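You operate a simulated robot arm through the tools that you are given. There is no shell and no other tool.

Carry out the task below with a simulated robot arm. There is one attempt and no reset: what you move stays moved.

## Task
Switch on the computer and the grey printer and print a statement.
Fine: drop the statement in the red basket beside the printer.

The check looks at the end state, three seconds after you hand in, the way a careful person would. Anything else that was tipped, shoved, dropped, spilled or broken makes it a failure.

## Robot
A 6-joint arm with a two-finger gripper, fixed in place. Base frame: the origin is at the foot of the arm, x ahead of it, y to its left, z up. Lengths are in mm, angles in degrees, forces in N, time in s.
With the tool pointing down near the work surface it reaches from about 320 to 840 mm from the base axis. Its first joint turns from -166.0 to 166.0 degrees. Payload 2.45 kg.
The TCP is the grasp point between the finger pads, 20 mm short of the fingertips. In the tool frame z runs along the fingers and y along their closing line. Largest opening 140 mm; the body of the gripper starts 168 mm behind the TCP.
Orientation is told as [roll, pitch, yaw] about the base's x, y, z axes, in that order, counted from this pose: with the fingers straight down and closing along the base's y, the tool's x points along the base's -x, its y along +y and its z along -z.

## Interface
- The arm moves only by the tool step_arm. Its argument "increments" is text: rows parted by semicolons, each of 7 numbers parted by spaces: the shift along the tool's x, y, z in mm, then the turn, a rotation vector about the tool's x, y, z in degrees, then the opening, from 0 (shut) to 1 (fully open). In form: x y z wx wy wz jaw; .... A call has 1 to 20 rows; each row shifts and turns the commanded pose from where the row before left it, along the tool's axes as they then stand. Each row takes 0.2 s and may step no farther than 50 mm and 8.6 degrees from the row before; otherwise, or with a gripper value out of range, the whole call is refused. A pose out of reach is approached as far as the arm can. The call stops where the force on the tool passes 40 N (or 10 N more than at its start, if that is more) or the arm is blocked; 0.2 s more then pass. The fingers move at their own pace (about 45 mm/s each) and stop on an object; they squeeze with about 40 N. The grip force told is the motor's: it shows also when the fingers shut on nothing. Time passes only in rows, and 0.2 s behind the last, so rows that do not move let the fingers close. It gives the time, the measured TCP pose, the force on the tool (base axes), the opening and the grip force at its end, in the units of the frame above (readings bear some noise), with the torque about the TCP (base axes, N m) and any sound that the robot's microphone picked up, and new pictures: "pictures" is both (left out), scene, wrist or none.
- Cameras (640 x 400 px; columns grow to the right, rows downward): "scene" is fixed at [51, -498.7, 1516.3]; the picture's right is [0.65, -0.76, 0.00], its down [-0.39, -0.33, -0.86] and it looks along [0.65, 0.55, -0.51] (base axes); focal length 339 px, centre (320, 200). "wrist" rides on the gripper at [78, 11, -209] in the tool frame; the picture's right is [-0.14, 0.99, 0.00], its down [-0.92, -0.13, -0.37] and it looks along [-0.37, -0.05, 0.93] (tool axes); focal length 280 px, centre (320, 200). There is no depth. A picture from a camera that has moved, and an enlarged one, comes with that camera's place and axes in the base frame and with its lens.
- move_column(by): slides the trunk up (or, below 0, down) by that many mm; the arm rides with it, the base frame stays. It gives what a move gives, with no picture.
- inspect(camera, box): a new picture of the part [left, top, right, bottom] of that camera's present view, enlarged. The clock stands still meanwhile.
- sign_off(): hands the job in; it is judged then, once.

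Nothing tells you positions but the pictures and the camera data. Unless the task says otherwise, let go and move clear before handing in.

The tools are called by a JSON object that holds its "name" and its "arguments". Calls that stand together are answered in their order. step_arm: Moves the arm, as the interface text tells. Its arguments: {"type":"object","properties":{"increments":{"type":"string"},"pictures":{"type":"string","enum":["both","scene","wrist","none"]}},"required":["increments"]} The other tools are called the same way: move_column (by) slides the trunk up or down; inspect (camera, box) takes an enlarged picture of a part of a camera's view; sign_off () hands the job in.

At the start:

```text
clock: 0.0
tool_pos: [529.7, 372.4, 1270.0]
orientation: [0.0, 0.0, -0.1]
wrist_force: [0.4, -0.5, 0.1]
ft_torque: [0.01, 0.03, 0.0]
finger_gap: 140.0
grip_force: 0.0
trunk travel left (down, up): [-125.0, 105.0]
```

scene: 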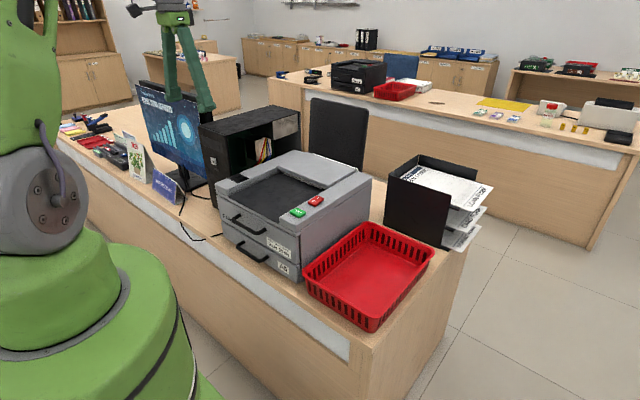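
wrist: 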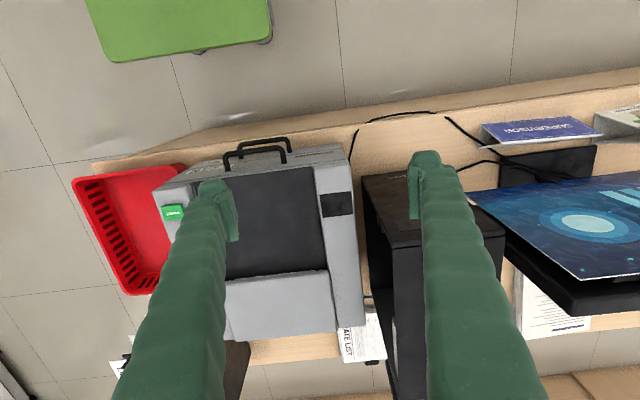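

I see a desk with a monitor, a black computer tower, a grey printer with a green and a red button, and a red basket to the right of the printer. I'll look closer at each before moving.

{"name": "inspect", "arguments": {"camera": "scene", "box": [190, 90, 390, 215]}}

{"name": "inspect", "arguments": {"camera": "scene", "box": [200, 170, 440, 320]}}

{"name": "inspect", "arguments": {"camera": "scene", "box": [50, 70, 220, 215]}}

{"name": "inspect", "arguments": {"camera": "wrist", "box": [60, 100, 380, 380]}}

{"name": "inspect", "arguments": {"camera": "scene", "box": [330, 40, 640, 240]}}

{"name": "inspect", "arguments": {"camera": "wrist", "box": [340, 90, 640, 380]}}

```text
3.20 times, centred on (290, 152) of scene
camera zoom: at [51.0, -498.7, 1516.3], right [0.65, -0.76, 0.0], down [-0.39, -0.33, -0.86], along [0.65, 0.55, -0.51], focal length 1084 px, centre (416, 352)
```

zoom: 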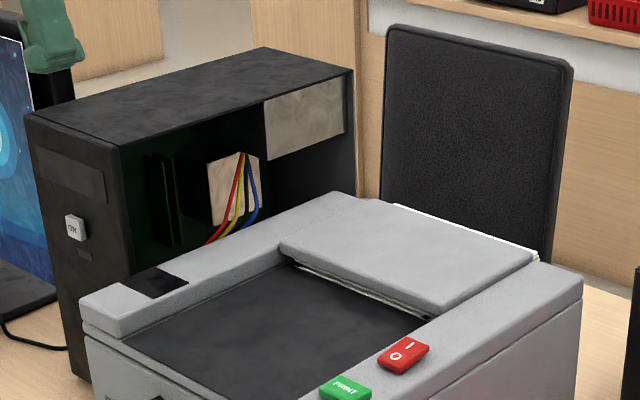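

```text
2.67 times, centred on (320, 245) of scene
camera zoom: at [51.0, -498.7, 1516.3], right [0.65, -0.76, 0.0], down [-0.39, -0.33, -0.86], along [0.65, 0.55, -0.51], focal length 903 px, centre (320, 80)
```

zoom: 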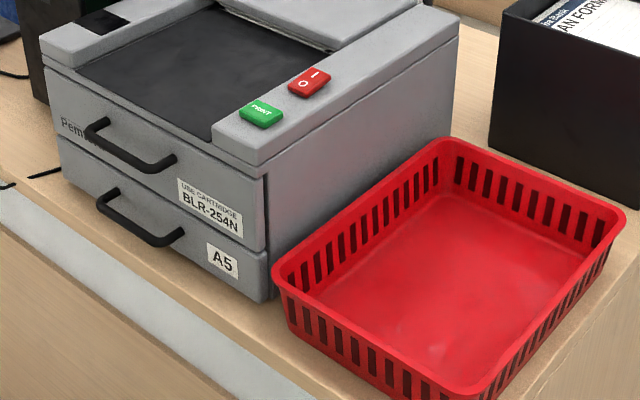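

```text
2.76 times, centred on (135, 142) of scene
camera zoom: at [51.0, -498.7, 1516.3], right [0.65, -0.76, 0.0], down [-0.39, -0.33, -0.86], along [0.65, 0.55, -0.51], focal length 934 px, centre (830, 359)
```

zoom: 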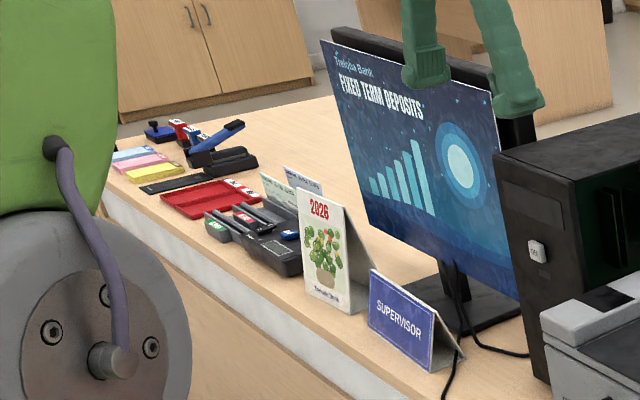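

```text
1.43 times, centred on (220, 240) of wrist
camera zoom: at [451.9, 383.9, 1479.7], right [0.14, 0.99, 0.0], down [0.92, -0.13, 0.37], along [0.37, -0.05, -0.93], focal length 401 px, centre (463, 143)
```

zoom: 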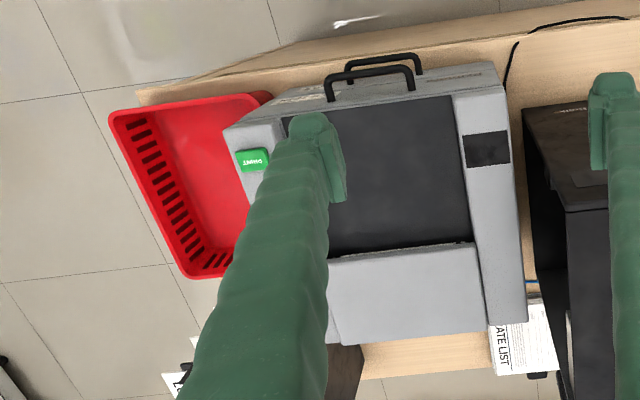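

```text
2.00 times, centred on (485, 140) of scene
camera zoom: at [51.0, -498.7, 1516.3], right [0.65, -0.76, 0.0], down [-0.39, -0.33, -0.86], along [0.65, 0.55, -0.51], focal length 678 px, centre (-10, 320)
```

zoom: 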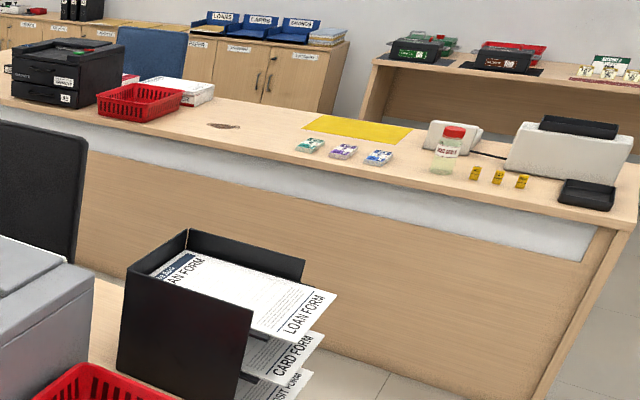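

```text
1.38 times, centred on (490, 235) of wrist
camera zoom: at [451.9, 383.9, 1479.7], right [0.14, 0.99, 0.0], down [0.92, -0.13, 0.37], along [0.37, -0.05, -0.93], focal length 387 px, centre (86, 152)
```

zoom: 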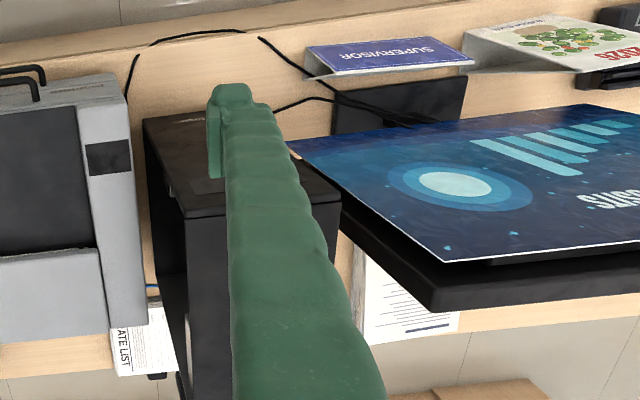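

The printer's print button is near (629, 80, 993) and its red power switch near (708, 79, 995). The computer's ON button is on the tower's front, at roughly (685, 565, 988), so I'll tilt the tool forward to see that front with the wrist camera.

{"name": "step_arm", "arguments": {"increments": "20 40 20 0 0 0 0.5; 10 40 20 0 0 0 0; 0 0 0 0 -8 0 0; 0 0 0 0 -8 0 0; 0 0 0 0 -8 0 0; 0 0 0 0 -8 0 0; 0 0 0 0 -8 0 0; 0 0 0 0 -5 0 0; 0 0 0 0 0 0 0"}}

```text
clock: 2.0
tool_pos: [498.8, 451.1, 1229.9]
orientation: [0.0, -45.0, 0.0]
wrist_force: [-0.3, -0.4, 0.4]
ft_torque: [-0.05, 0.04, -0.01]
finger_gap: 0.0
grip_force: 28.4
trunk travel left (down, up): [-125.0, 105.0]
camera wrist: at [296.8, 463.4, 1322.7], right [0.1, 0.99, 0.1], down [0.39, -0.13, 0.91], along [0.92, -0.05, -0.4], focal length 280 px, centre (320, 200)
```

scene: 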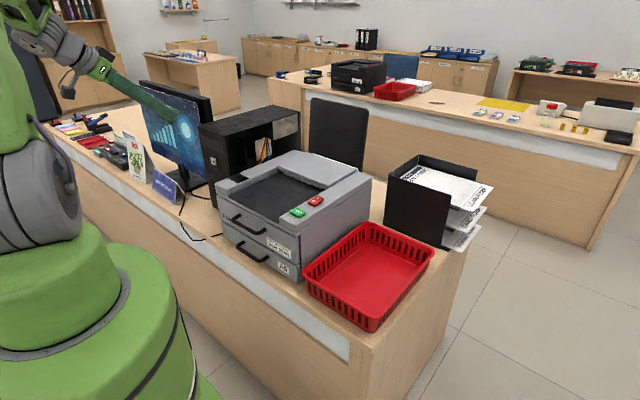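
wrist: 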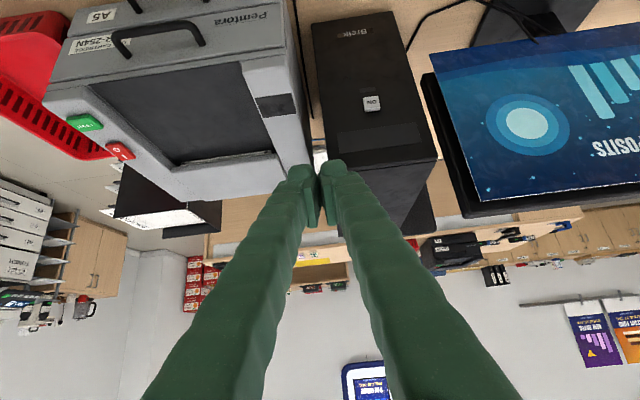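

The button is clearly visible, at about (668, 545, 1001) by triangulation. I'll inspect it and the surroundings.

{"name": "inspect", "arguments": {"camera": "wrist", "box": [290, 0, 470, 200]}}

{"name": "inspect", "arguments": {"camera": "wrist", "box": [30, 0, 320, 220]}}

{"name": "inspect", "arguments": {"camera": "scene", "box": [110, 70, 270, 220]}}

```text
2.00 times, centred on (380, 100) of wrist
camera zoom: at [296.8, 463.4, 1322.7], right [0.1, 0.99, 0.1], down [0.39, -0.13, 0.91], along [0.92, -0.05, -0.4], focal length 561 px, centre (200, 400)
```

zoom: 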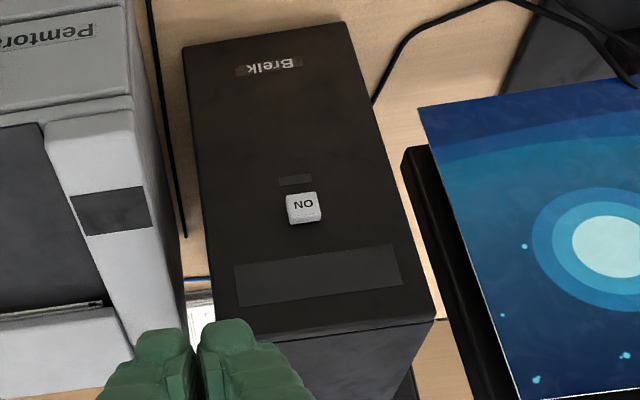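

```text
1.82 times, centred on (175, 110) of wrist
camera zoom: at [296.8, 463.4, 1322.7], right [0.1, 0.99, 0.1], down [0.39, -0.13, 0.91], along [0.92, -0.05, -0.4], focal length 510 px, centre (584, 364)
```

zoom: 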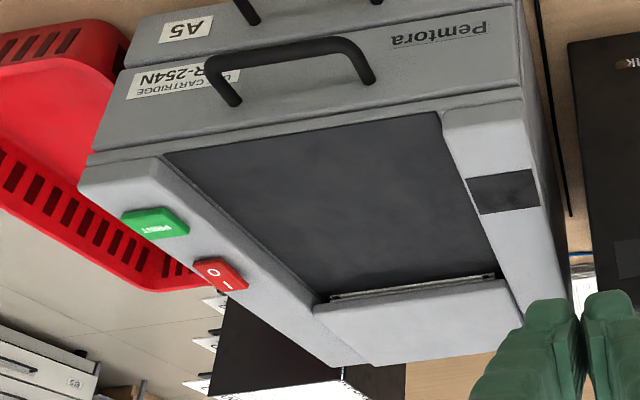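

```text
2.67 times, centred on (190, 145) of scene
camera zoom: at [51.0, -498.7, 1516.3], right [0.65, -0.76, 0.0], down [-0.39, -0.33, -0.86], along [0.65, 0.55, -0.51], focal length 903 px, centre (667, 347)
```

zoom: 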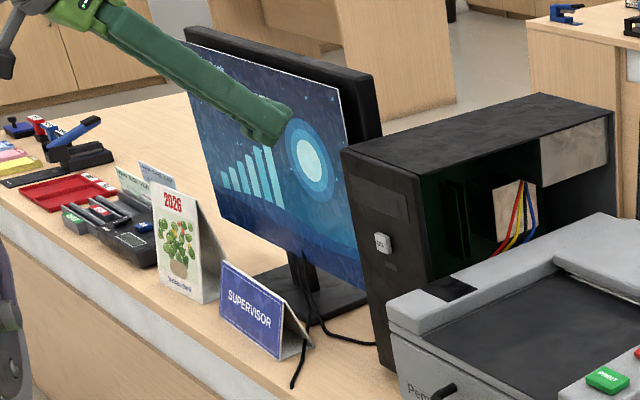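

The computer's front is clear of the monitor. I'll turn the fingers nearly level and bring them in front of the ON button, still about 45 mm away.

{"name": "step_arm", "arguments": {"increments": "0 0 0 0 -8 0 0; 0 0 0 0 -8 0 0; 0 0 0 0 -8 0 0; 0 0 0 0 -8 0 0; 0 0 0 0 -5 0 0; 35 15.7 15 0 0 0 0; 35 15.7 15 0 0 0 0; 35 15.7 20 0 0 0 0; 35 15.7 25 0 0 0 0; 35 15.7 28 0 0 0 0; 35 15.7 28 0 0 0 0; 0 0 0 0 0 0 0"}}

```text
clock: 4.6
tool_pos: [596.6, 546.7, 1003.8]
orientation: [-0.2, -82.0, 0.2]
wrist_force: [1.3, -0.5, -0.3]
ft_torque: [-0.01, 0.0, -0.02]
finger_gap: 0.1
grip_force: 28.6
trunk travel left (down, up): [-125.0, 105.0]
camera wrist: at [380.2, 559.3, 955.9], right [0.02, 0.99, 0.14], down [-0.24, -0.13, 0.96], along [0.97, -0.05, 0.23], focal length 280 px, centre (320, 200)
```

scene: 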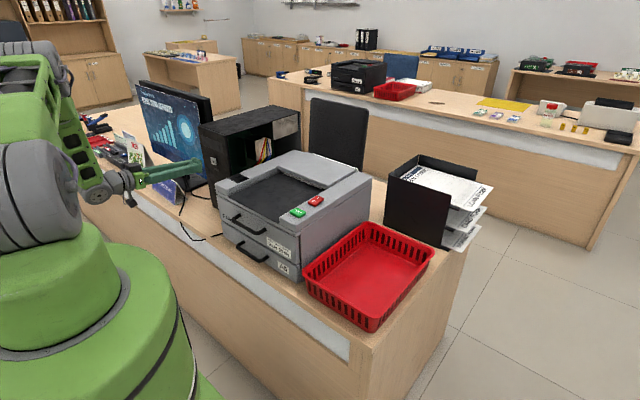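
wrist: 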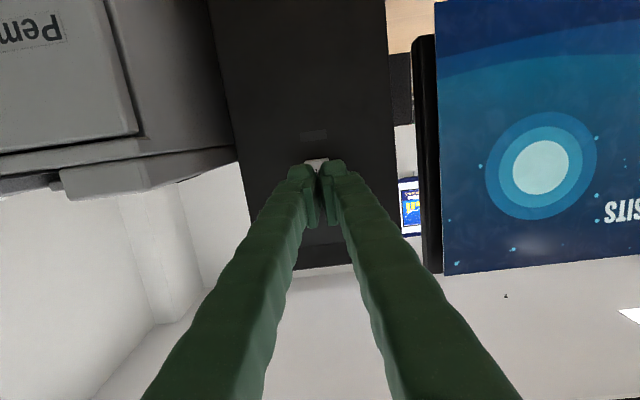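

{"name": "inspect", "arguments": {"camera": "scene", "box": [150, 130, 250, 200]}}

{"name": "inspect", "arguments": {"camera": "wrist", "box": [260, 110, 380, 200]}}

```text
5.71 times, centred on (200, 165) of scene
camera zoom: at [51.0, -498.7, 1516.3], right [0.65, -0.76, 0.0], down [-0.39, -0.33, -0.86], along [0.65, 0.55, -0.51], focal length 1936 px, centre (1006, 400)
```

zoom: 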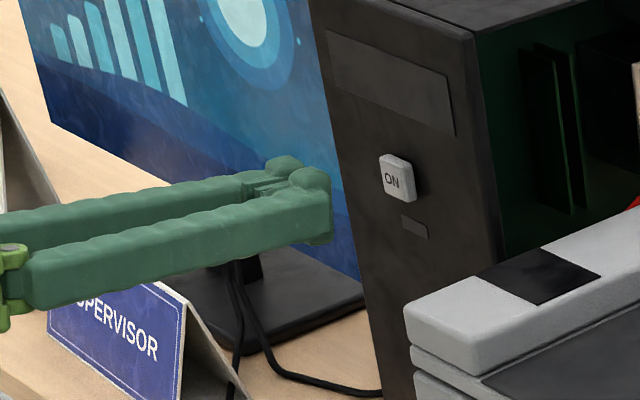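

```text
4.44 times, centred on (320, 155) of wrist
camera zoom: at [380.2, 559.3, 955.9], right [0.02, 0.99, 0.14], down [-0.24, -0.13, 0.96], along [0.97, -0.05, 0.23], focal length 1246 px, centre (320, 400)
```

zoom: 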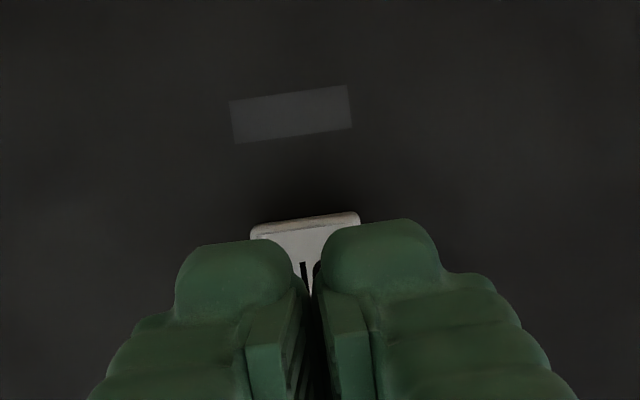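

The fingers line up with the button. I'm advancing most of the gap, then in small steps while watching the force.

{"name": "step_arm", "arguments": {"increments": "-2.1 0 14.9 0 0 0 0; -2.1 0 14.9 0 0 0 0; -0.8 0 6 0 0 0 0; 0 0 0 0 0 0 0", "pictures": "none"}}

{"name": "inspect", "arguments": {"camera": "scene", "box": [150, 130, 250, 200]}}

```text
clock: 5.6
tool_pos: [636.4, 545.9, 1005.4]
orientation: [-0.1, -82.0, 0.1]
wrist_force: [0.1, 0.2, -0.2]
ft_torque: [0.0, 0.01, -0.01]
finger_gap: 0.1
grip_force: 29.8
trunk travel left (down, up): [-125.0, 105.0]
```

```text
5.71 times, centred on (200, 165) of scene
camera zoom: at [51.0, -498.7, 1516.3], right [0.65, -0.76, 0.0], down [-0.39, -0.33, -0.86], along [0.65, 0.55, -0.51], focal length 1936 px, centre (1006, 400)
```

zoom: 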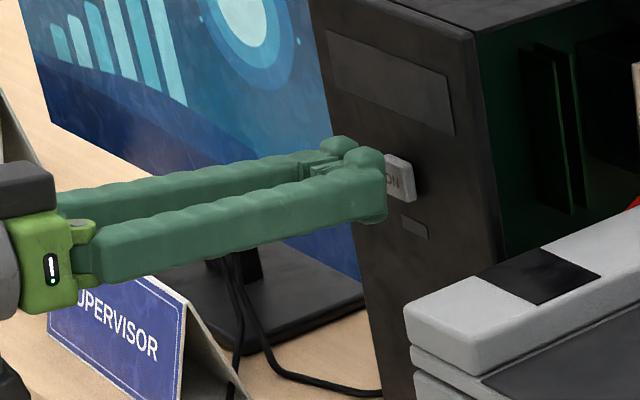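

{"name": "step_arm", "arguments": {"increments": "-0.5 0 3 0 0 0 0; -0.3 0 2 0 0 0 0; -0.3 0 2 0 0 0 0; 0 0 0 0 0 0 0", "pictures": "none"}}

{"name": "inspect", "arguments": {"camera": "scene", "box": [150, 130, 250, 200]}}

```text
clock: 6.6
tool_pos: [643.7, 546.2, 1003.9]
orientation: [0.0, -82.0, -0.1]
wrist_force: [-0.3, 0.1, -0.7]
ft_torque: [-0.01, 0.02, 0.0]
finger_gap: 0.0
grip_force: 29.0
trunk travel left (down, up): [-125.0, 105.0]
```

```text
5.71 times, centred on (200, 165) of scene
camera zoom: at [51.0, -498.7, 1516.3], right [0.65, -0.76, 0.0], down [-0.39, -0.33, -0.86], along [0.65, 0.55, -0.51], focal length 1936 px, centre (1006, 400)
```

zoom: 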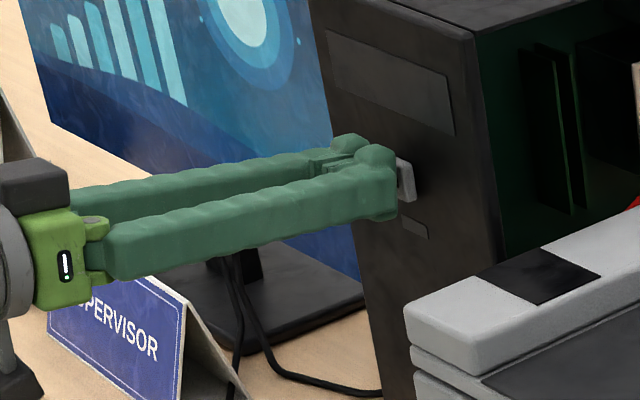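

{"name": "step_arm", "arguments": {"increments": "-0.3 0 1.5 0 0 0 0; -0.2 0 1.5 0 0 0 0; -0.2 0 1.5 0 0 0 0; 0 0 0 0 0 0 0", "pictures": "none"}}

```text
clock: 7.6
tool_pos: [648.0, 544.6, 1004.6]
orientation: [0.0, -82.0, 0.0]
wrist_force: [0.0, 0.5, 0.5]
ft_torque: [0.01, 0.0, -0.01]
finger_gap: 0.0
grip_force: 29.4
trunk travel left (down, up): [-125.0, 105.0]
```

{"name": "step_arm", "arguments": {"increments": "-0.2 0 1.5 0 0 0 0; -0.2 0 1.5 0 0 0 0; 0 0 0 0 0 0 0", "pictures": "none"}}

{"name": "inspect", "arguments": {"camera": "scene", "box": [150, 130, 250, 200]}}

```text
clock: 8.4
tool_pos: [650.0, 545.4, 1004.3]
orientation: [0.0, -82.0, 0.0]
wrist_force: [-0.3, 0.3, 0.2]
ft_torque: [0.01, 0.01, 0.01]
finger_gap: 6.0
grip_force: 29.2
trunk travel left (down, up): [-125.0, 105.0]
```

```text
5.71 times, centred on (200, 165) of scene
camera zoom: at [51.0, -498.7, 1516.3], right [0.65, -0.76, 0.0], down [-0.39, -0.33, -0.86], along [0.65, 0.55, -0.51], focal length 1936 px, centre (1006, 400)
```

zoom: 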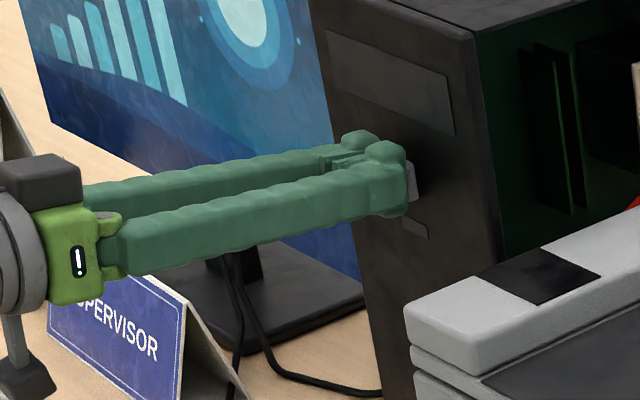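

The gap reading rose to 6 mm, so something is spreading the fingers. I'll look before pushing further.

{"name": "inspect", "arguments": {"camera": "wrist", "box": [260, 110, 380, 200]}}

{"name": "inspect", "arguments": {"camera": "scene", "box": [195, 145, 235, 175]}}

```text
4.44 times, centred on (320, 155) of wrist
camera zoom: at [433.6, 557.8, 956.2], right [0.02, 0.99, 0.14], down [-0.24, -0.13, 0.96], along [0.97, -0.05, 0.23], focal length 1246 px, centre (320, 400)
```

zoom: 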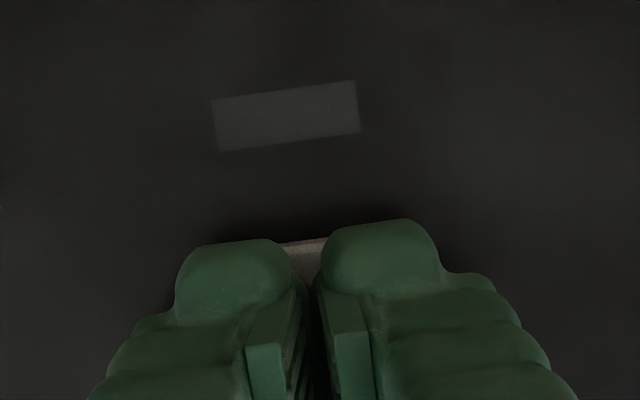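

```text
13.33 times, centred on (215, 160) of scene
camera zoom: at [51.0, -498.7, 1516.3], right [0.65, -0.76, 0.0], down [-0.39, -0.33, -0.86], along [0.65, 0.55, -0.51], focal length 4517 px, centre (1720, 733)
```

zoom: 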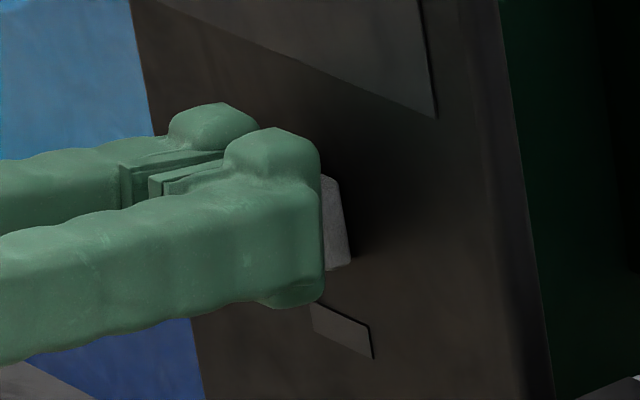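

{"name": "step_arm", "arguments": {"increments": "-0.2 0 1.5 0 0 0 0; 0 0 0 0 0 0 0", "pictures": "none"}}

```text
clock: 9.0
tool_pos: [651.9, 545.6, 1004.7]
orientation: [0.0, -81.9, 0.0]
wrist_force: [-1.0, 0.3, 1.1]
ft_torque: [0.04, -0.01, 0.0]
finger_gap: 5.9
grip_force: 29.5
trunk travel left (down, up): [-125.0, 105.0]
heard: click
```

I heard a click. I'll back off a bit and check the computer.

{"name": "step_arm", "arguments": {"increments": "1 0 -10 0 0 0 0; 4 0 -30 0 0 0 0; 6 0 -40 0 0 0 0; 0 0 0 0 0 0 0"}}

{"name": "inspect", "arguments": {"camera": "scene", "box": [120, 70, 320, 220]}}

{"name": "inspect", "arguments": {"camera": "wrist", "box": [210, 60, 430, 260]}}

```text
clock: 10.0
tool_pos: [570.6, 545.0, 1003.6]
orientation: [0.0, -82.1, 0.0]
wrist_force: [0.9, -0.5, -1.2]
ft_torque: [-0.04, 0.01, -0.03]
finger_gap: 0.0
grip_force: 29.3
trunk travel left (down, up): [-125.0, 105.0]
camera wrist: at [353.9, 557.4, 956.3], right [0.02, 0.99, 0.14], down [-0.24, -0.13, 0.96], along [0.97, -0.05, 0.23], focal length 280 px, centre (320, 200)
```

scene: 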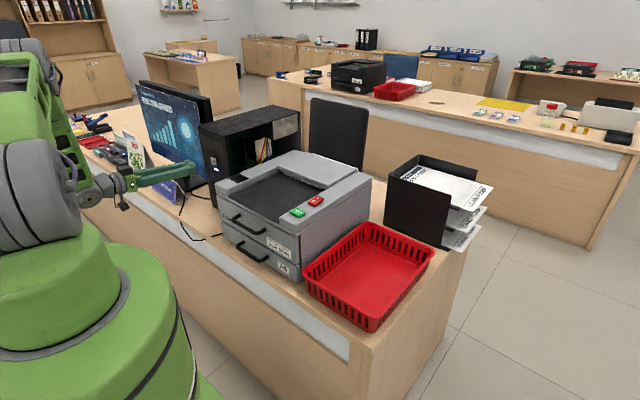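
wrist: 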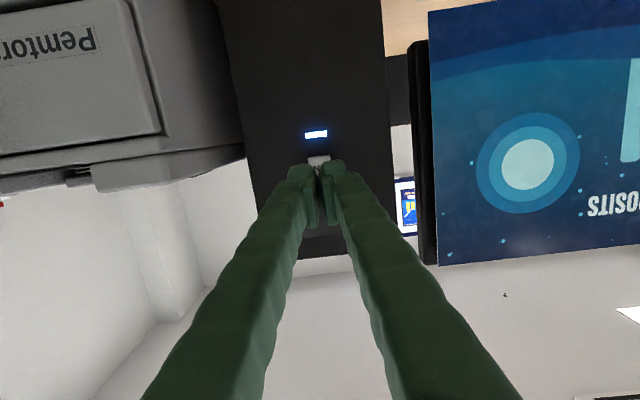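

```text
2.67 times, centred on (220, 145) of scene
camera zoom: at [51.0, -498.7, 1516.3], right [0.65, -0.76, 0.0], down [-0.39, -0.33, -0.86], along [0.65, 0.55, -0.51], focal length 903 px, centre (587, 347)
```

zoom: 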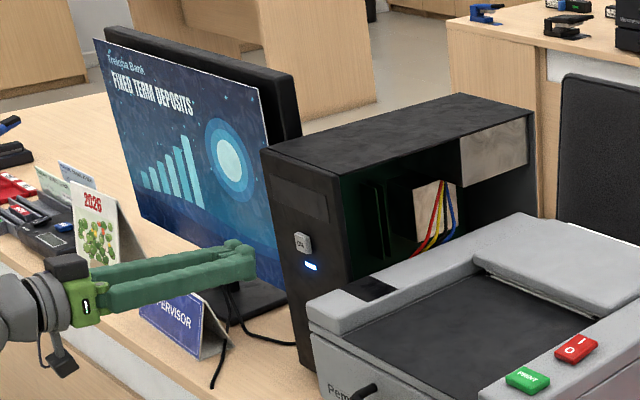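

```text
2.00 times, centred on (320, 160) of wrist
camera zoom: at [353.9, 557.4, 956.3], right [0.02, 0.99, 0.14], down [-0.24, -0.13, 0.96], along [0.97, -0.05, 0.23], focal length 561 px, centre (320, 280)
```

zoom: 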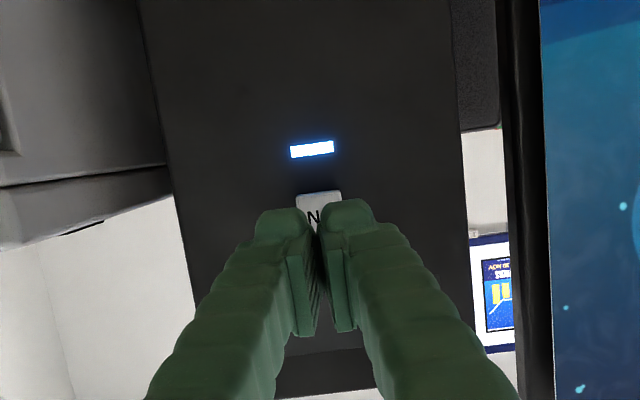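

The computer's blue light is on. Next I'll rise, turn the fingers down, and go over to the printer's red power switch.

{"name": "step_arm", "arguments": {"increments": "-45 0 -10 0 0 0 0; -45 0 -10 0 0 0 0; -45 0 -10 0 0 0 0; -45 0 -10 0 0 0 0; -45 0 -10 0 0 0 0; 0 -40 0 0 7.45 0 0; 0 -40 0 0 7.45 0 0; 0 -40 0 0 7.45 0 0; 0 -40 0 0 7.45 0 0; 0 -40 0 0 7.45 0 0; 0 -40 0 0 7.45 0 0; 0 -40 0 0 7.45 0 0; 0 -40 0 0 7.45 0 0; 0 -40 0 0 7.45 0 0; 0 -40 0 0 7.45 0 0; 0 -40 0 0 7.5 0 0; 0 -20 0 0 0 0 0; 0 0 0 0 0 0 0"}}

{"name": "inspect", "arguments": {"camera": "wrist", "box": [160, 80, 520, 320]}}

```text
clock: 13.8
tool_pos: [553.5, 84.9, 1233.5]
orientation: [-0.1, 0.0, 0.1]
wrist_force: [0.2, -0.9, -0.3]
ft_torque: [0.02, 0.01, 0.02]
finger_gap: 0.0
grip_force: 29.6
trunk travel left (down, up): [-125.0, 105.0]
camera wrist: at [476.9, 96.9, 1443.8], right [0.14, 0.99, 0.0], down [0.92, -0.13, 0.37], along [0.36, -0.05, -0.93], focal length 280 px, centre (320, 200)
```

scene: 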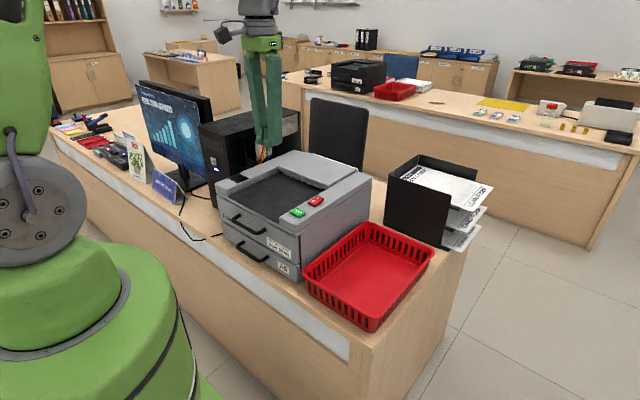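
wrist: 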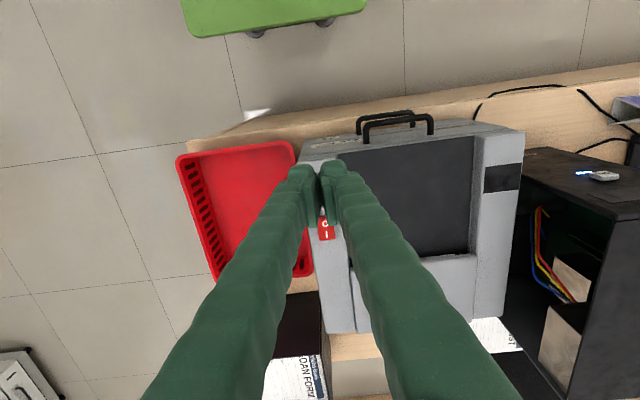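

```text
1.67 times, centred on (340, 200) of wrist
camera zoom: at [476.9, 96.9, 1443.8], right [0.14, 0.99, 0.0], down [0.92, -0.13, 0.37], along [0.36, -0.05, -0.93], focal length 467 px, centre (287, 200)
```

zoom: 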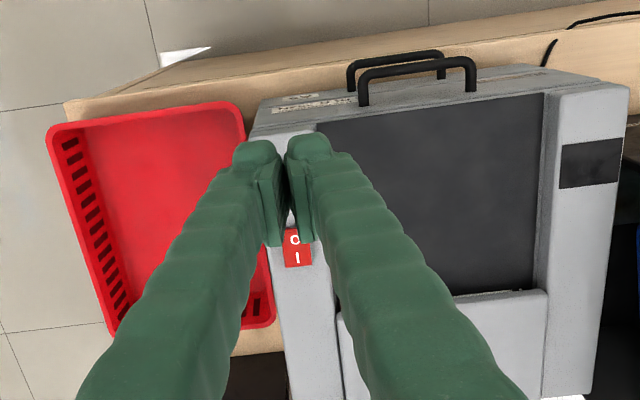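

{"name": "inspect", "arguments": {"camera": "wrist", "box": [310, 210, 345, 245]}}

{"name": "inspect", "arguments": {"camera": "scene", "box": [285, 188, 335, 222]}}

```text
11.43 times, centred on (328, 228) of wrist
camera zoom: at [476.9, 96.9, 1443.8], right [0.14, 0.99, 0.0], down [0.92, -0.13, 0.37], along [0.36, -0.05, -0.93], focal length 3204 px, centre (234, -114)
```

zoom: 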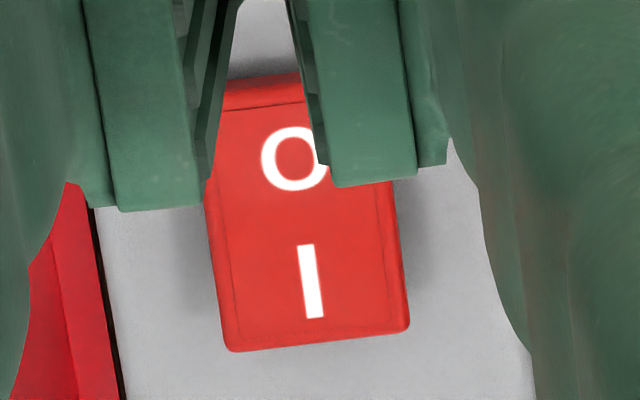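

```text
11.76 times, centred on (310, 205) of scene
camera zoom: at [51.0, -498.7, 1516.3], right [0.65, -0.76, 0.0], down [-0.39, -0.33, -0.86], along [0.65, 0.55, -0.51], focal length 3985 px, centre (438, 141)
```

zoom: 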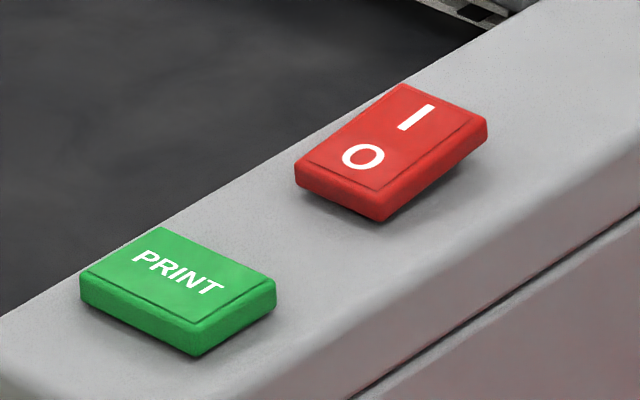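

The red switch is a rocker spanning x 688–731, with its "I" end (far side) raised. I'll move above the "I" half and come down to just over it.

{"name": "step_arm", "arguments": {"increments": "-45 -2 0 0 0 0 0; -45 -2 0 0 0 0 0; -45 -2 0 0 0 0 0; -43.5 -1.5 0 0 0 0 0; 0 0 45 0 0 0 0; 0 0 45 0 0 0 0; 0 0 45 0 0 0 0; 0 0 38 0 0 0 0; 0 0 0 0 0 0 0"}}

{"name": "inspect", "arguments": {"camera": "scene", "box": [265, 150, 365, 220]}}

{"name": "inspect", "arguments": {"camera": "wrist", "box": [260, 110, 380, 200]}}

```text
clock: 15.8
tool_pos: [729.7, 79.8, 1061.4]
orientation: [0.0, 0.0, 0.0]
wrist_force: [0.4, -0.3, -0.5]
ft_torque: [-0.03, 0.02, -0.01]
finger_gap: 0.0
grip_force: 29.6
trunk travel left (down, up): [-125.0, 105.0]
camera wrist: at [653.2, 91.9, 1271.2], right [0.14, 0.99, 0.0], down [0.92, -0.13, 0.37], along [0.37, -0.05, -0.93], focal length 280 px, centre (320, 200)
```

scene: 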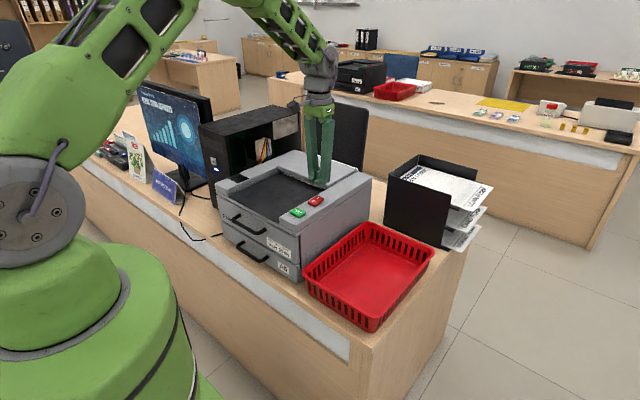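
wrist: 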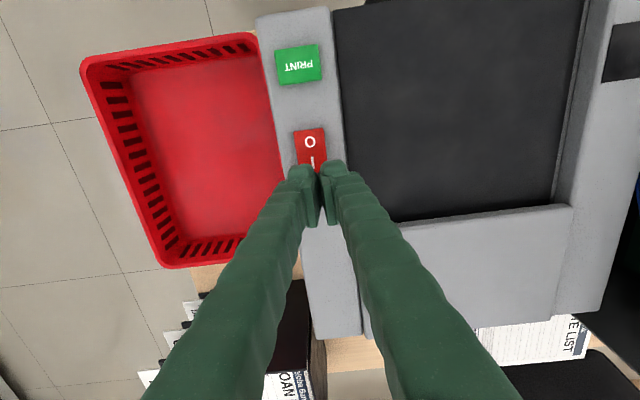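

```text
5.71 times, centred on (315, 185) of scene
camera zoom: at [51.0, -498.7, 1516.3], right [0.65, -0.76, 0.0], down [-0.39, -0.33, -0.86], along [0.65, 0.55, -0.51], focal length 1936 px, centre (349, 286)
```

zoom: 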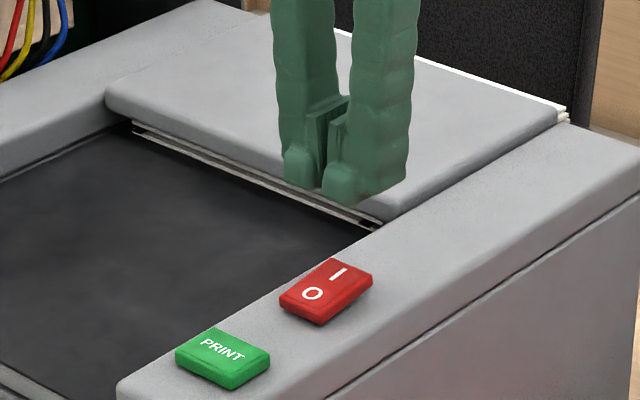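

```text
4.44 times, centred on (320, 155) of wrist
camera zoom: at [653.2, 91.9, 1271.2], right [0.14, 0.99, 0.0], down [0.92, -0.13, 0.37], along [0.37, -0.05, -0.93], focal length 1246 px, centre (320, 400)
```

zoom: 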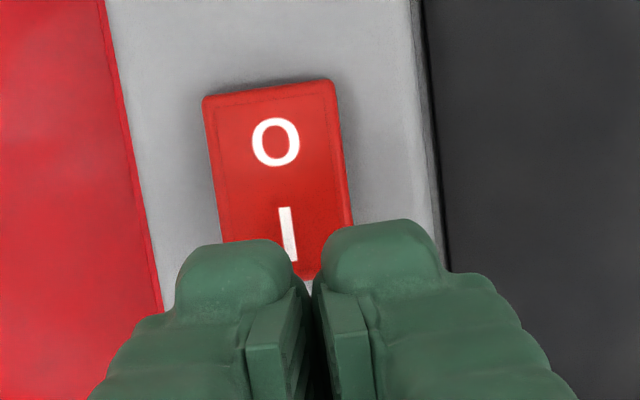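

{"name": "step_arm", "arguments": {"increments": "-2 -3 15 0 0 0 0; 0 0 14 0 0 0 0; 0 0 5 0 0 0 0; 0 0 0 0 0 0 0", "pictures": "none"}}

{"name": "inspect", "arguments": {"camera": "scene", "box": [265, 150, 365, 220]}}

```text
clock: 16.8
tool_pos: [732.9, 76.1, 1027.1]
orientation: [0.0, 0.0, 0.0]
wrist_force: [-0.3, -0.1, 0.1]
ft_torque: [0.0, 0.01, -0.02]
finger_gap: 0.0
grip_force: 29.3
trunk travel left (down, up): [-125.0, 105.0]
```

```text
5.71 times, centred on (315, 185) of scene
camera zoom: at [51.0, -498.7, 1516.3], right [0.65, -0.76, 0.0], down [-0.39, -0.33, -0.86], along [0.65, 0.55, -0.51], focal length 1936 px, centre (349, 286)
```

zoom: 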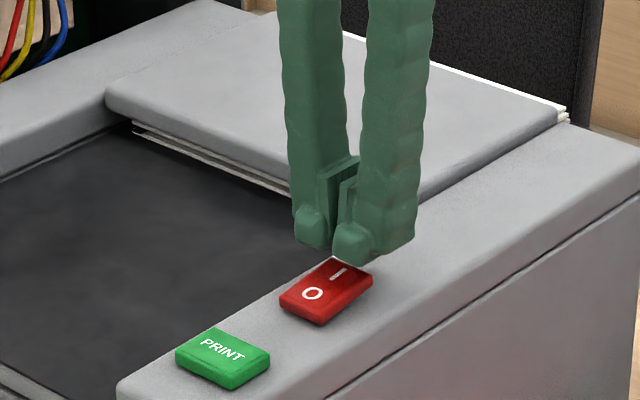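

{"name": "step_arm", "arguments": {"increments": "0 0 2 0 0 0 0; 0 0 2 0 0 0 0; 0 0 2 0 0 0 0; 0 0 0 0 0 0 0", "pictures": "none"}}

{"name": "inspect", "arguments": {"camera": "scene", "box": [265, 150, 365, 220]}}

```text
clock: 17.8
tool_pos: [734.1, 73.7, 1021.9]
orientation: [0.0, 0.0, 0.0]
wrist_force: [0.2, 0.0, 0.5]
ft_torque: [0.02, 0.0, -0.02]
finger_gap: 0.0
grip_force: 29.3
trunk travel left (down, up): [-125.0, 105.0]
```

```text
5.71 times, centred on (315, 185) of scene
camera zoom: at [51.0, -498.7, 1516.3], right [0.65, -0.76, 0.0], down [-0.39, -0.33, -0.86], along [0.65, 0.55, -0.51], focal length 1936 px, centre (349, 286)
```

zoom: 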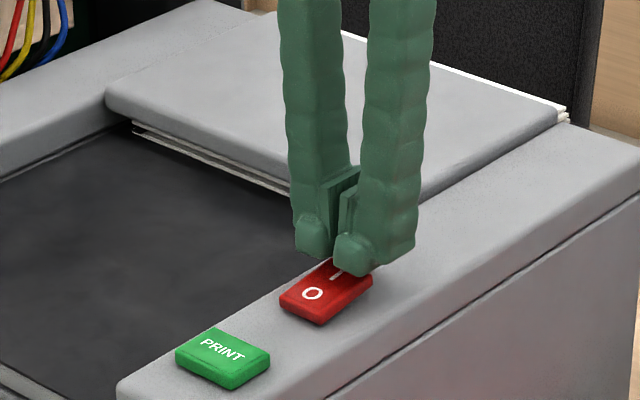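

{"name": "step_arm", "arguments": {"increments": "4 2 1 0 0 0 0; 0 0 2 0 0 0 0; 0 0 2 0 0 0 0; 0 0 0 0 0 0 0", "pictures": "none"}}

{"name": "inspect", "arguments": {"camera": "scene", "box": [265, 150, 365, 220]}}

```text
clock: 18.8
tool_pos: [729.3, 77.6, 1017.9]
orientation: [0.0, 0.0, -0.1]
wrist_force: [0.0, 0.1, 0.5]
ft_torque: [0.01, 0.0, 0.01]
finger_gap: 0.0
grip_force: 29.5
trunk travel left (down, up): [-125.0, 105.0]
```

```text
5.71 times, centred on (315, 185) of scene
camera zoom: at [51.0, -498.7, 1516.3], right [0.65, -0.76, 0.0], down [-0.39, -0.33, -0.86], along [0.65, 0.55, -0.51], focal length 1936 px, centre (349, 286)
```

zoom: 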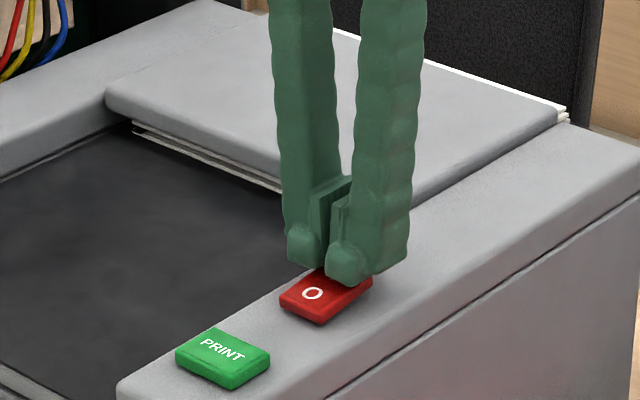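

{"name": "step_arm", "arguments": {"increments": "0 -1 1.5 0 0 0 0; 0 0 1.5 0 0 0 0; 0 0 0 0 0 0 0", "pictures": "none"}}

```text
clock: 19.6
tool_pos: [729.6, 77.1, 1013.4]
orientation: [0.0, 0.0, 0.0]
wrist_force: [0.4, -1.1, 2.3]
ft_torque: [-0.02, 0.09, 0.08]
finger_gap: 6.2
grip_force: 29.9
trunk travel left (down, up): [-125.0, 105.0]
```

{"name": "step_arm", "arguments": {"increments": "0 0 1 0 0 0 0; 0 0 0 0 0 0 0", "pictures": "none"}}

{"name": "inspect", "arguments": {"camera": "scene", "box": [265, 150, 365, 220]}}

```text
clock: 20.2
tool_pos: [729.2, 75.6, 1013.6]
orientation: [-0.1, -0.1, 0.0]
wrist_force: [-2.5, 0.6, 11.4]
ft_torque: [-0.03, 0.19, 0.02]
finger_gap: 5.9
grip_force: 29.1
trunk travel left (down, up): [-125.0, 105.0]
```

```text
5.71 times, centred on (315, 185) of scene
camera zoom: at [51.0, -498.7, 1516.3], right [0.65, -0.76, 0.0], down [-0.39, -0.33, -0.86], along [0.65, 0.55, -0.51], focal length 1936 px, centre (349, 286)
```

zoom: 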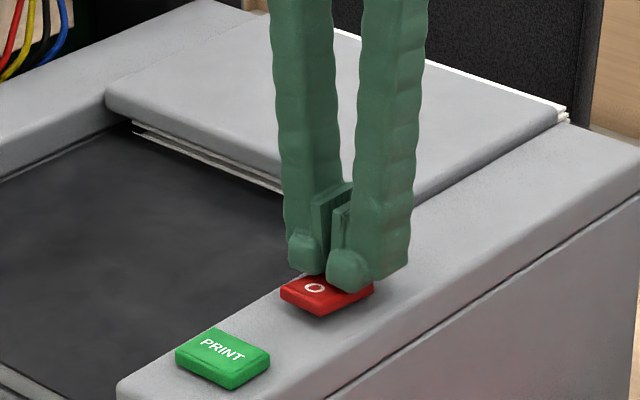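

{"name": "step_arm", "arguments": {"increments": "0 0 1 0 0 0 0; 0 0 0 0 0 0 0", "pictures": "none"}}

{"name": "inspect", "arguments": {"camera": "scene", "box": [265, 150, 365, 220]}}

{"name": "inspect", "arguments": {"camera": "wrist", "box": [260, 110, 380, 200]}}

```text
clock: 20.8
tool_pos: [729.1, 75.9, 1013.5]
orientation: [0.0, -0.1, 0.0]
wrist_force: [-2.6, 0.4, 17.9]
ft_torque: [-0.01, 0.28, -0.01]
finger_gap: 5.8
grip_force: 29.4
trunk travel left (down, up): [-125.0, 105.0]
```

```text
5.71 times, centred on (315, 185) of scene
camera zoom: at [51.0, -498.7, 1516.3], right [0.65, -0.76, 0.0], down [-0.39, -0.33, -0.86], along [0.65, 0.55, -0.51], focal length 1936 px, centre (349, 286)
```

zoom: 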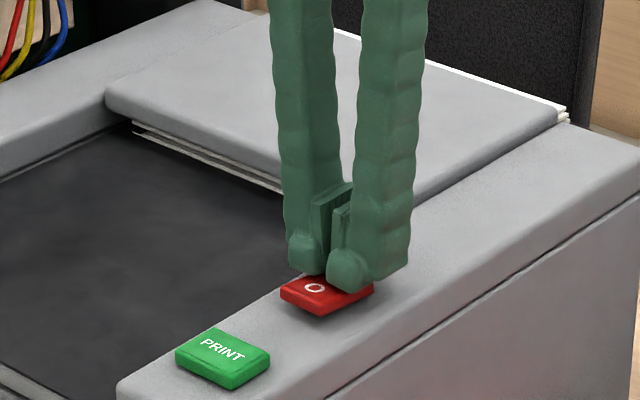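

```text
4.44 times, centred on (320, 155) of wrist
camera zoom: at [651.3, 88.3, 1222.0], right [0.14, 0.99, 0.0], down [0.92, -0.13, 0.37], along [0.37, -0.05, -0.93], focal length 1246 px, centre (320, 400)
```

zoom: 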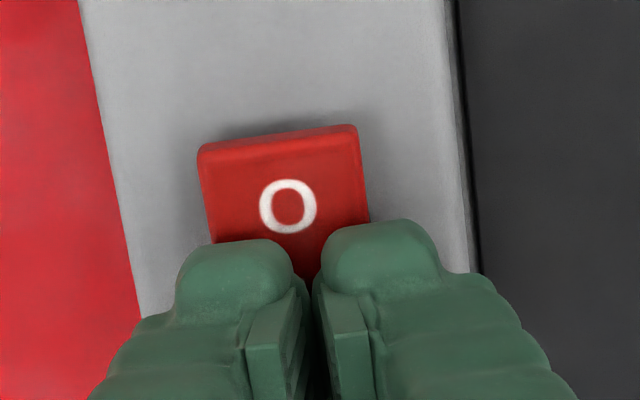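

The switch looks rocked to its stop, so I'll rise and check that it stays.

{"name": "step_arm", "arguments": {"increments": "0 0 -10 0 0 0 0; 20 0 -30 0 0 0 0; 40 0 -30 0 0 0 0; 0 0 0 0 0 0 0"}}

{"name": "inspect", "arguments": {"camera": "scene", "box": [265, 150, 365, 220]}}

{"name": "inspect", "arguments": {"camera": "scene", "box": [200, 140, 390, 290]}}

{"name": "inspect", "arguments": {"camera": "wrist", "box": [230, 100, 390, 240]}}

```text
clock: 21.8
tool_pos: [668.6, 76.8, 1081.3]
orientation: [0.0, 0.1, 0.0]
wrist_force: [0.7, -0.6, 0.2]
ft_torque: [0.01, 0.03, 0.0]
finger_gap: 0.0
grip_force: 29.4
trunk travel left (down, up): [-125.0, 105.0]
camera wrist: at [592.0, 89.0, 1290.7], right [0.14, 0.99, 0.0], down [0.92, -0.13, 0.37], along [0.36, -0.05, -0.93], focal length 280 px, centre (320, 200)
```

scene: 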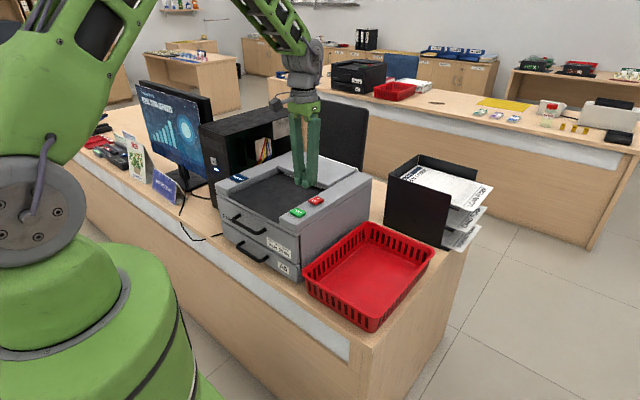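
wrist: 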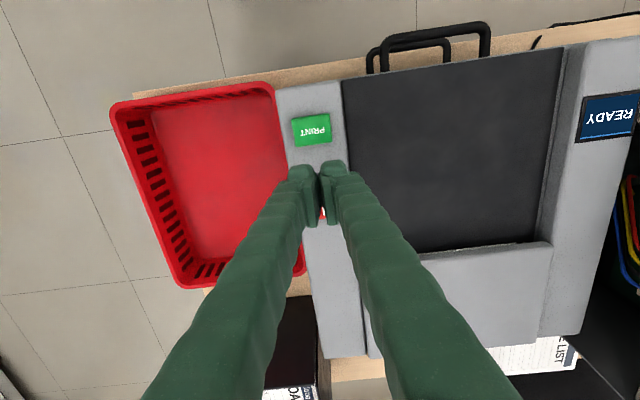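

```text
5.71 times, centred on (315, 185) of scene
camera zoom: at [51.0, -498.7, 1516.3], right [0.65, -0.76, 0.0], down [-0.39, -0.33, -0.86], along [0.65, 0.55, -0.51], focal length 1936 px, centre (349, 286)
```

zoom: 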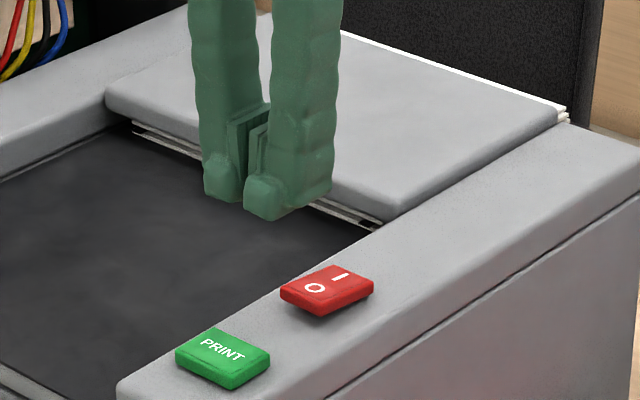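

```text
2.67 times, centred on (295, 215) of scene
camera zoom: at [51.0, -498.7, 1516.3], right [0.65, -0.76, 0.0], down [-0.39, -0.33, -0.86], along [0.65, 0.55, -0.51], focal length 903 px, centre (387, 160)
```

zoom: 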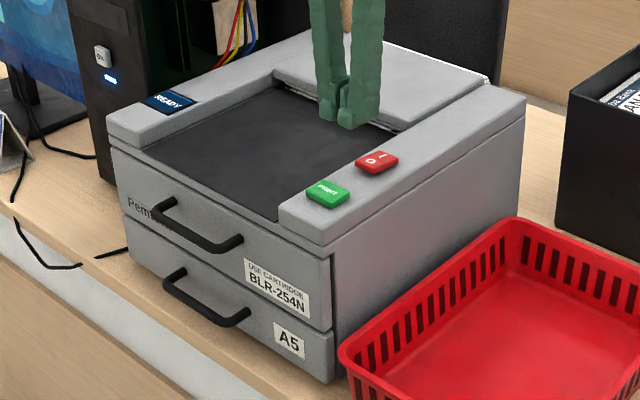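

```text
2.86 times, centred on (310, 170) of wrist
camera zoom: at [592.0, 89.0, 1290.7], right [0.14, 0.99, 0.0], down [0.92, -0.13, 0.37], along [0.36, -0.05, -0.93], focal length 801 px, centre (349, 286)
```

zoom: 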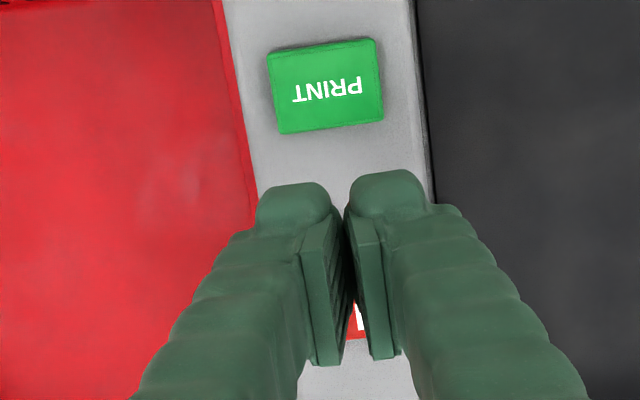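

The display says READY. Next is the green PRINT button at about (630, 76, 993).

{"name": "step_arm", "arguments": {"increments": "38.6 -0.8 0 0 0 0 0; 0 0 30 0 0 0 0; 0 0 24 0 0 0 0; 0 0 0 0 0 0 0", "pictures": "none"}}

{"name": "inspect", "arguments": {"camera": "scene", "box": [255, 160, 355, 230]}}

{"name": "inspect", "arguments": {"camera": "wrist", "box": [230, 100, 390, 240]}}

```text
clock: 22.8
tool_pos: [630.9, 74.8, 1027.7]
orientation: [0.0, 0.0, 0.0]
wrist_force: [-0.1, 0.3, -0.1]
ft_torque: [0.03, -0.02, 0.0]
finger_gap: 0.2
grip_force: 29.5
trunk travel left (down, up): [-125.0, 105.0]
```

```text
5.71 times, centred on (305, 195) of scene
camera zoom: at [51.0, -498.7, 1516.3], right [0.65, -0.76, 0.0], down [-0.39, -0.33, -0.86], along [0.65, 0.55, -0.51], focal length 1936 px, centre (406, 229)
```

zoom: 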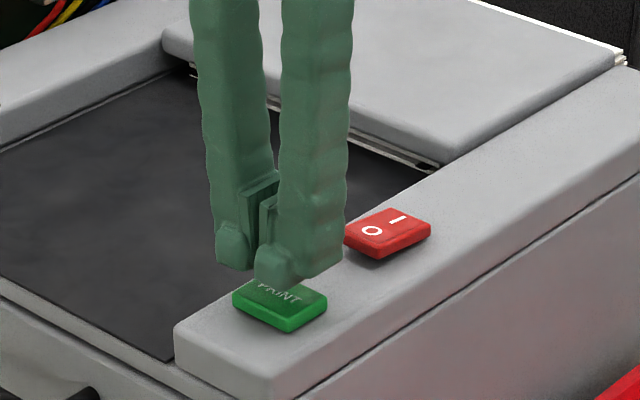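

```text
2.86 times, centred on (310, 170) of wrist
camera zoom: at [553.9, 86.5, 1236.8], right [0.14, 0.99, 0.0], down [0.92, -0.13, 0.37], along [0.37, -0.05, -0.93], focal length 801 px, centre (349, 286)
```

zoom: 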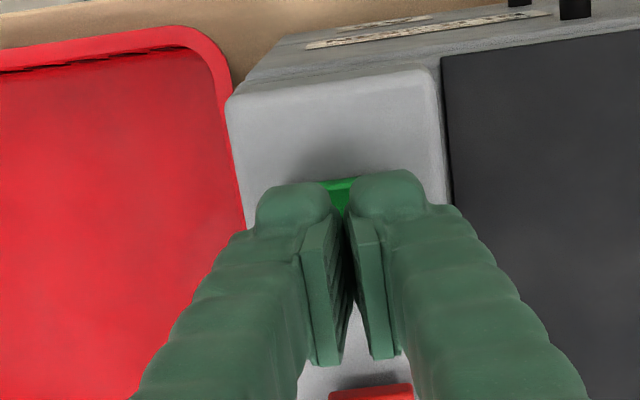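

{"name": "step_arm", "arguments": {"increments": "0 1 4 0 0 0 0; 0 0 3 0 0 0 0; 0 0 2 0 0 0 0; 0 0 0 0 0 0 0", "pictures": "none"}}

```text
clock: 23.8
tool_pos: [631.0, 77.0, 1019.1]
orientation: [-0.1, 0.0, 0.0]
wrist_force: [-0.2, 0.0, -0.3]
ft_torque: [0.0, 0.03, -0.01]
finger_gap: 0.0
grip_force: 29.0
trunk travel left (down, up): [-125.0, 105.0]
```

{"name": "step_arm", "arguments": {"increments": "0 0 1.5 0 0 0 0; 0 0 1.5 0 0 0 0; 0 0 0 0 0 0 0", "pictures": "none"}}

```text
clock: 24.6
tool_pos: [630.4, 76.6, 1015.2]
orientation: [0.0, 0.0, 0.0]
wrist_force: [0.1, 0.6, 0.2]
ft_torque: [0.02, -0.02, -0.01]
finger_gap: 0.0
grip_force: 29.2
trunk travel left (down, up): [-125.0, 105.0]
```

{"name": "step_arm", "arguments": {"increments": "0 0 1.5 0 0 0 0; 0 0 0 0 0 0 0", "pictures": "none"}}

```text
clock: 25.2
tool_pos: [630.5, 75.9, 1013.7]
orientation: [0.0, 0.1, 0.0]
wrist_force: [0.3, -0.4, 1.3]
ft_torque: [-0.02, 0.01, -0.02]
finger_gap: 0.0
grip_force: 29.4
trunk travel left (down, up): [-125.0, 105.0]
```

{"name": "step_arm", "arguments": {"increments": "0 0 1.2 0 0 0 0; 0 0 0 0 0 0 0", "pictures": "scene"}}

```text
clock: 25.8
tool_pos: [630.0, 76.3, 1011.8]
orientation: [0.0, 0.0, 0.0]
wrist_force: [-0.2, -0.2, -0.5]
ft_torque: [0.0, -0.02, -0.01]
finger_gap: 0.0
grip_force: 29.4
trunk travel left (down, up): [-125.0, 105.0]
```

scene: 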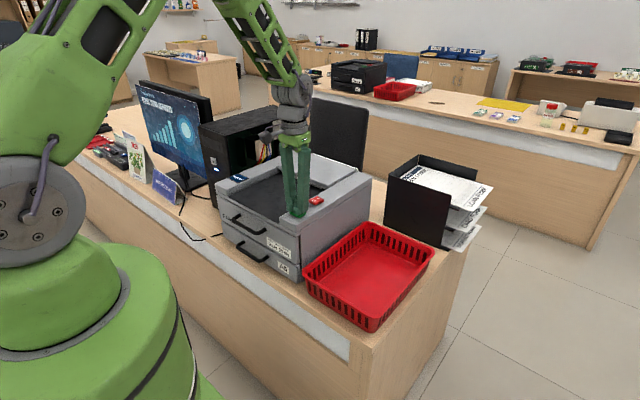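

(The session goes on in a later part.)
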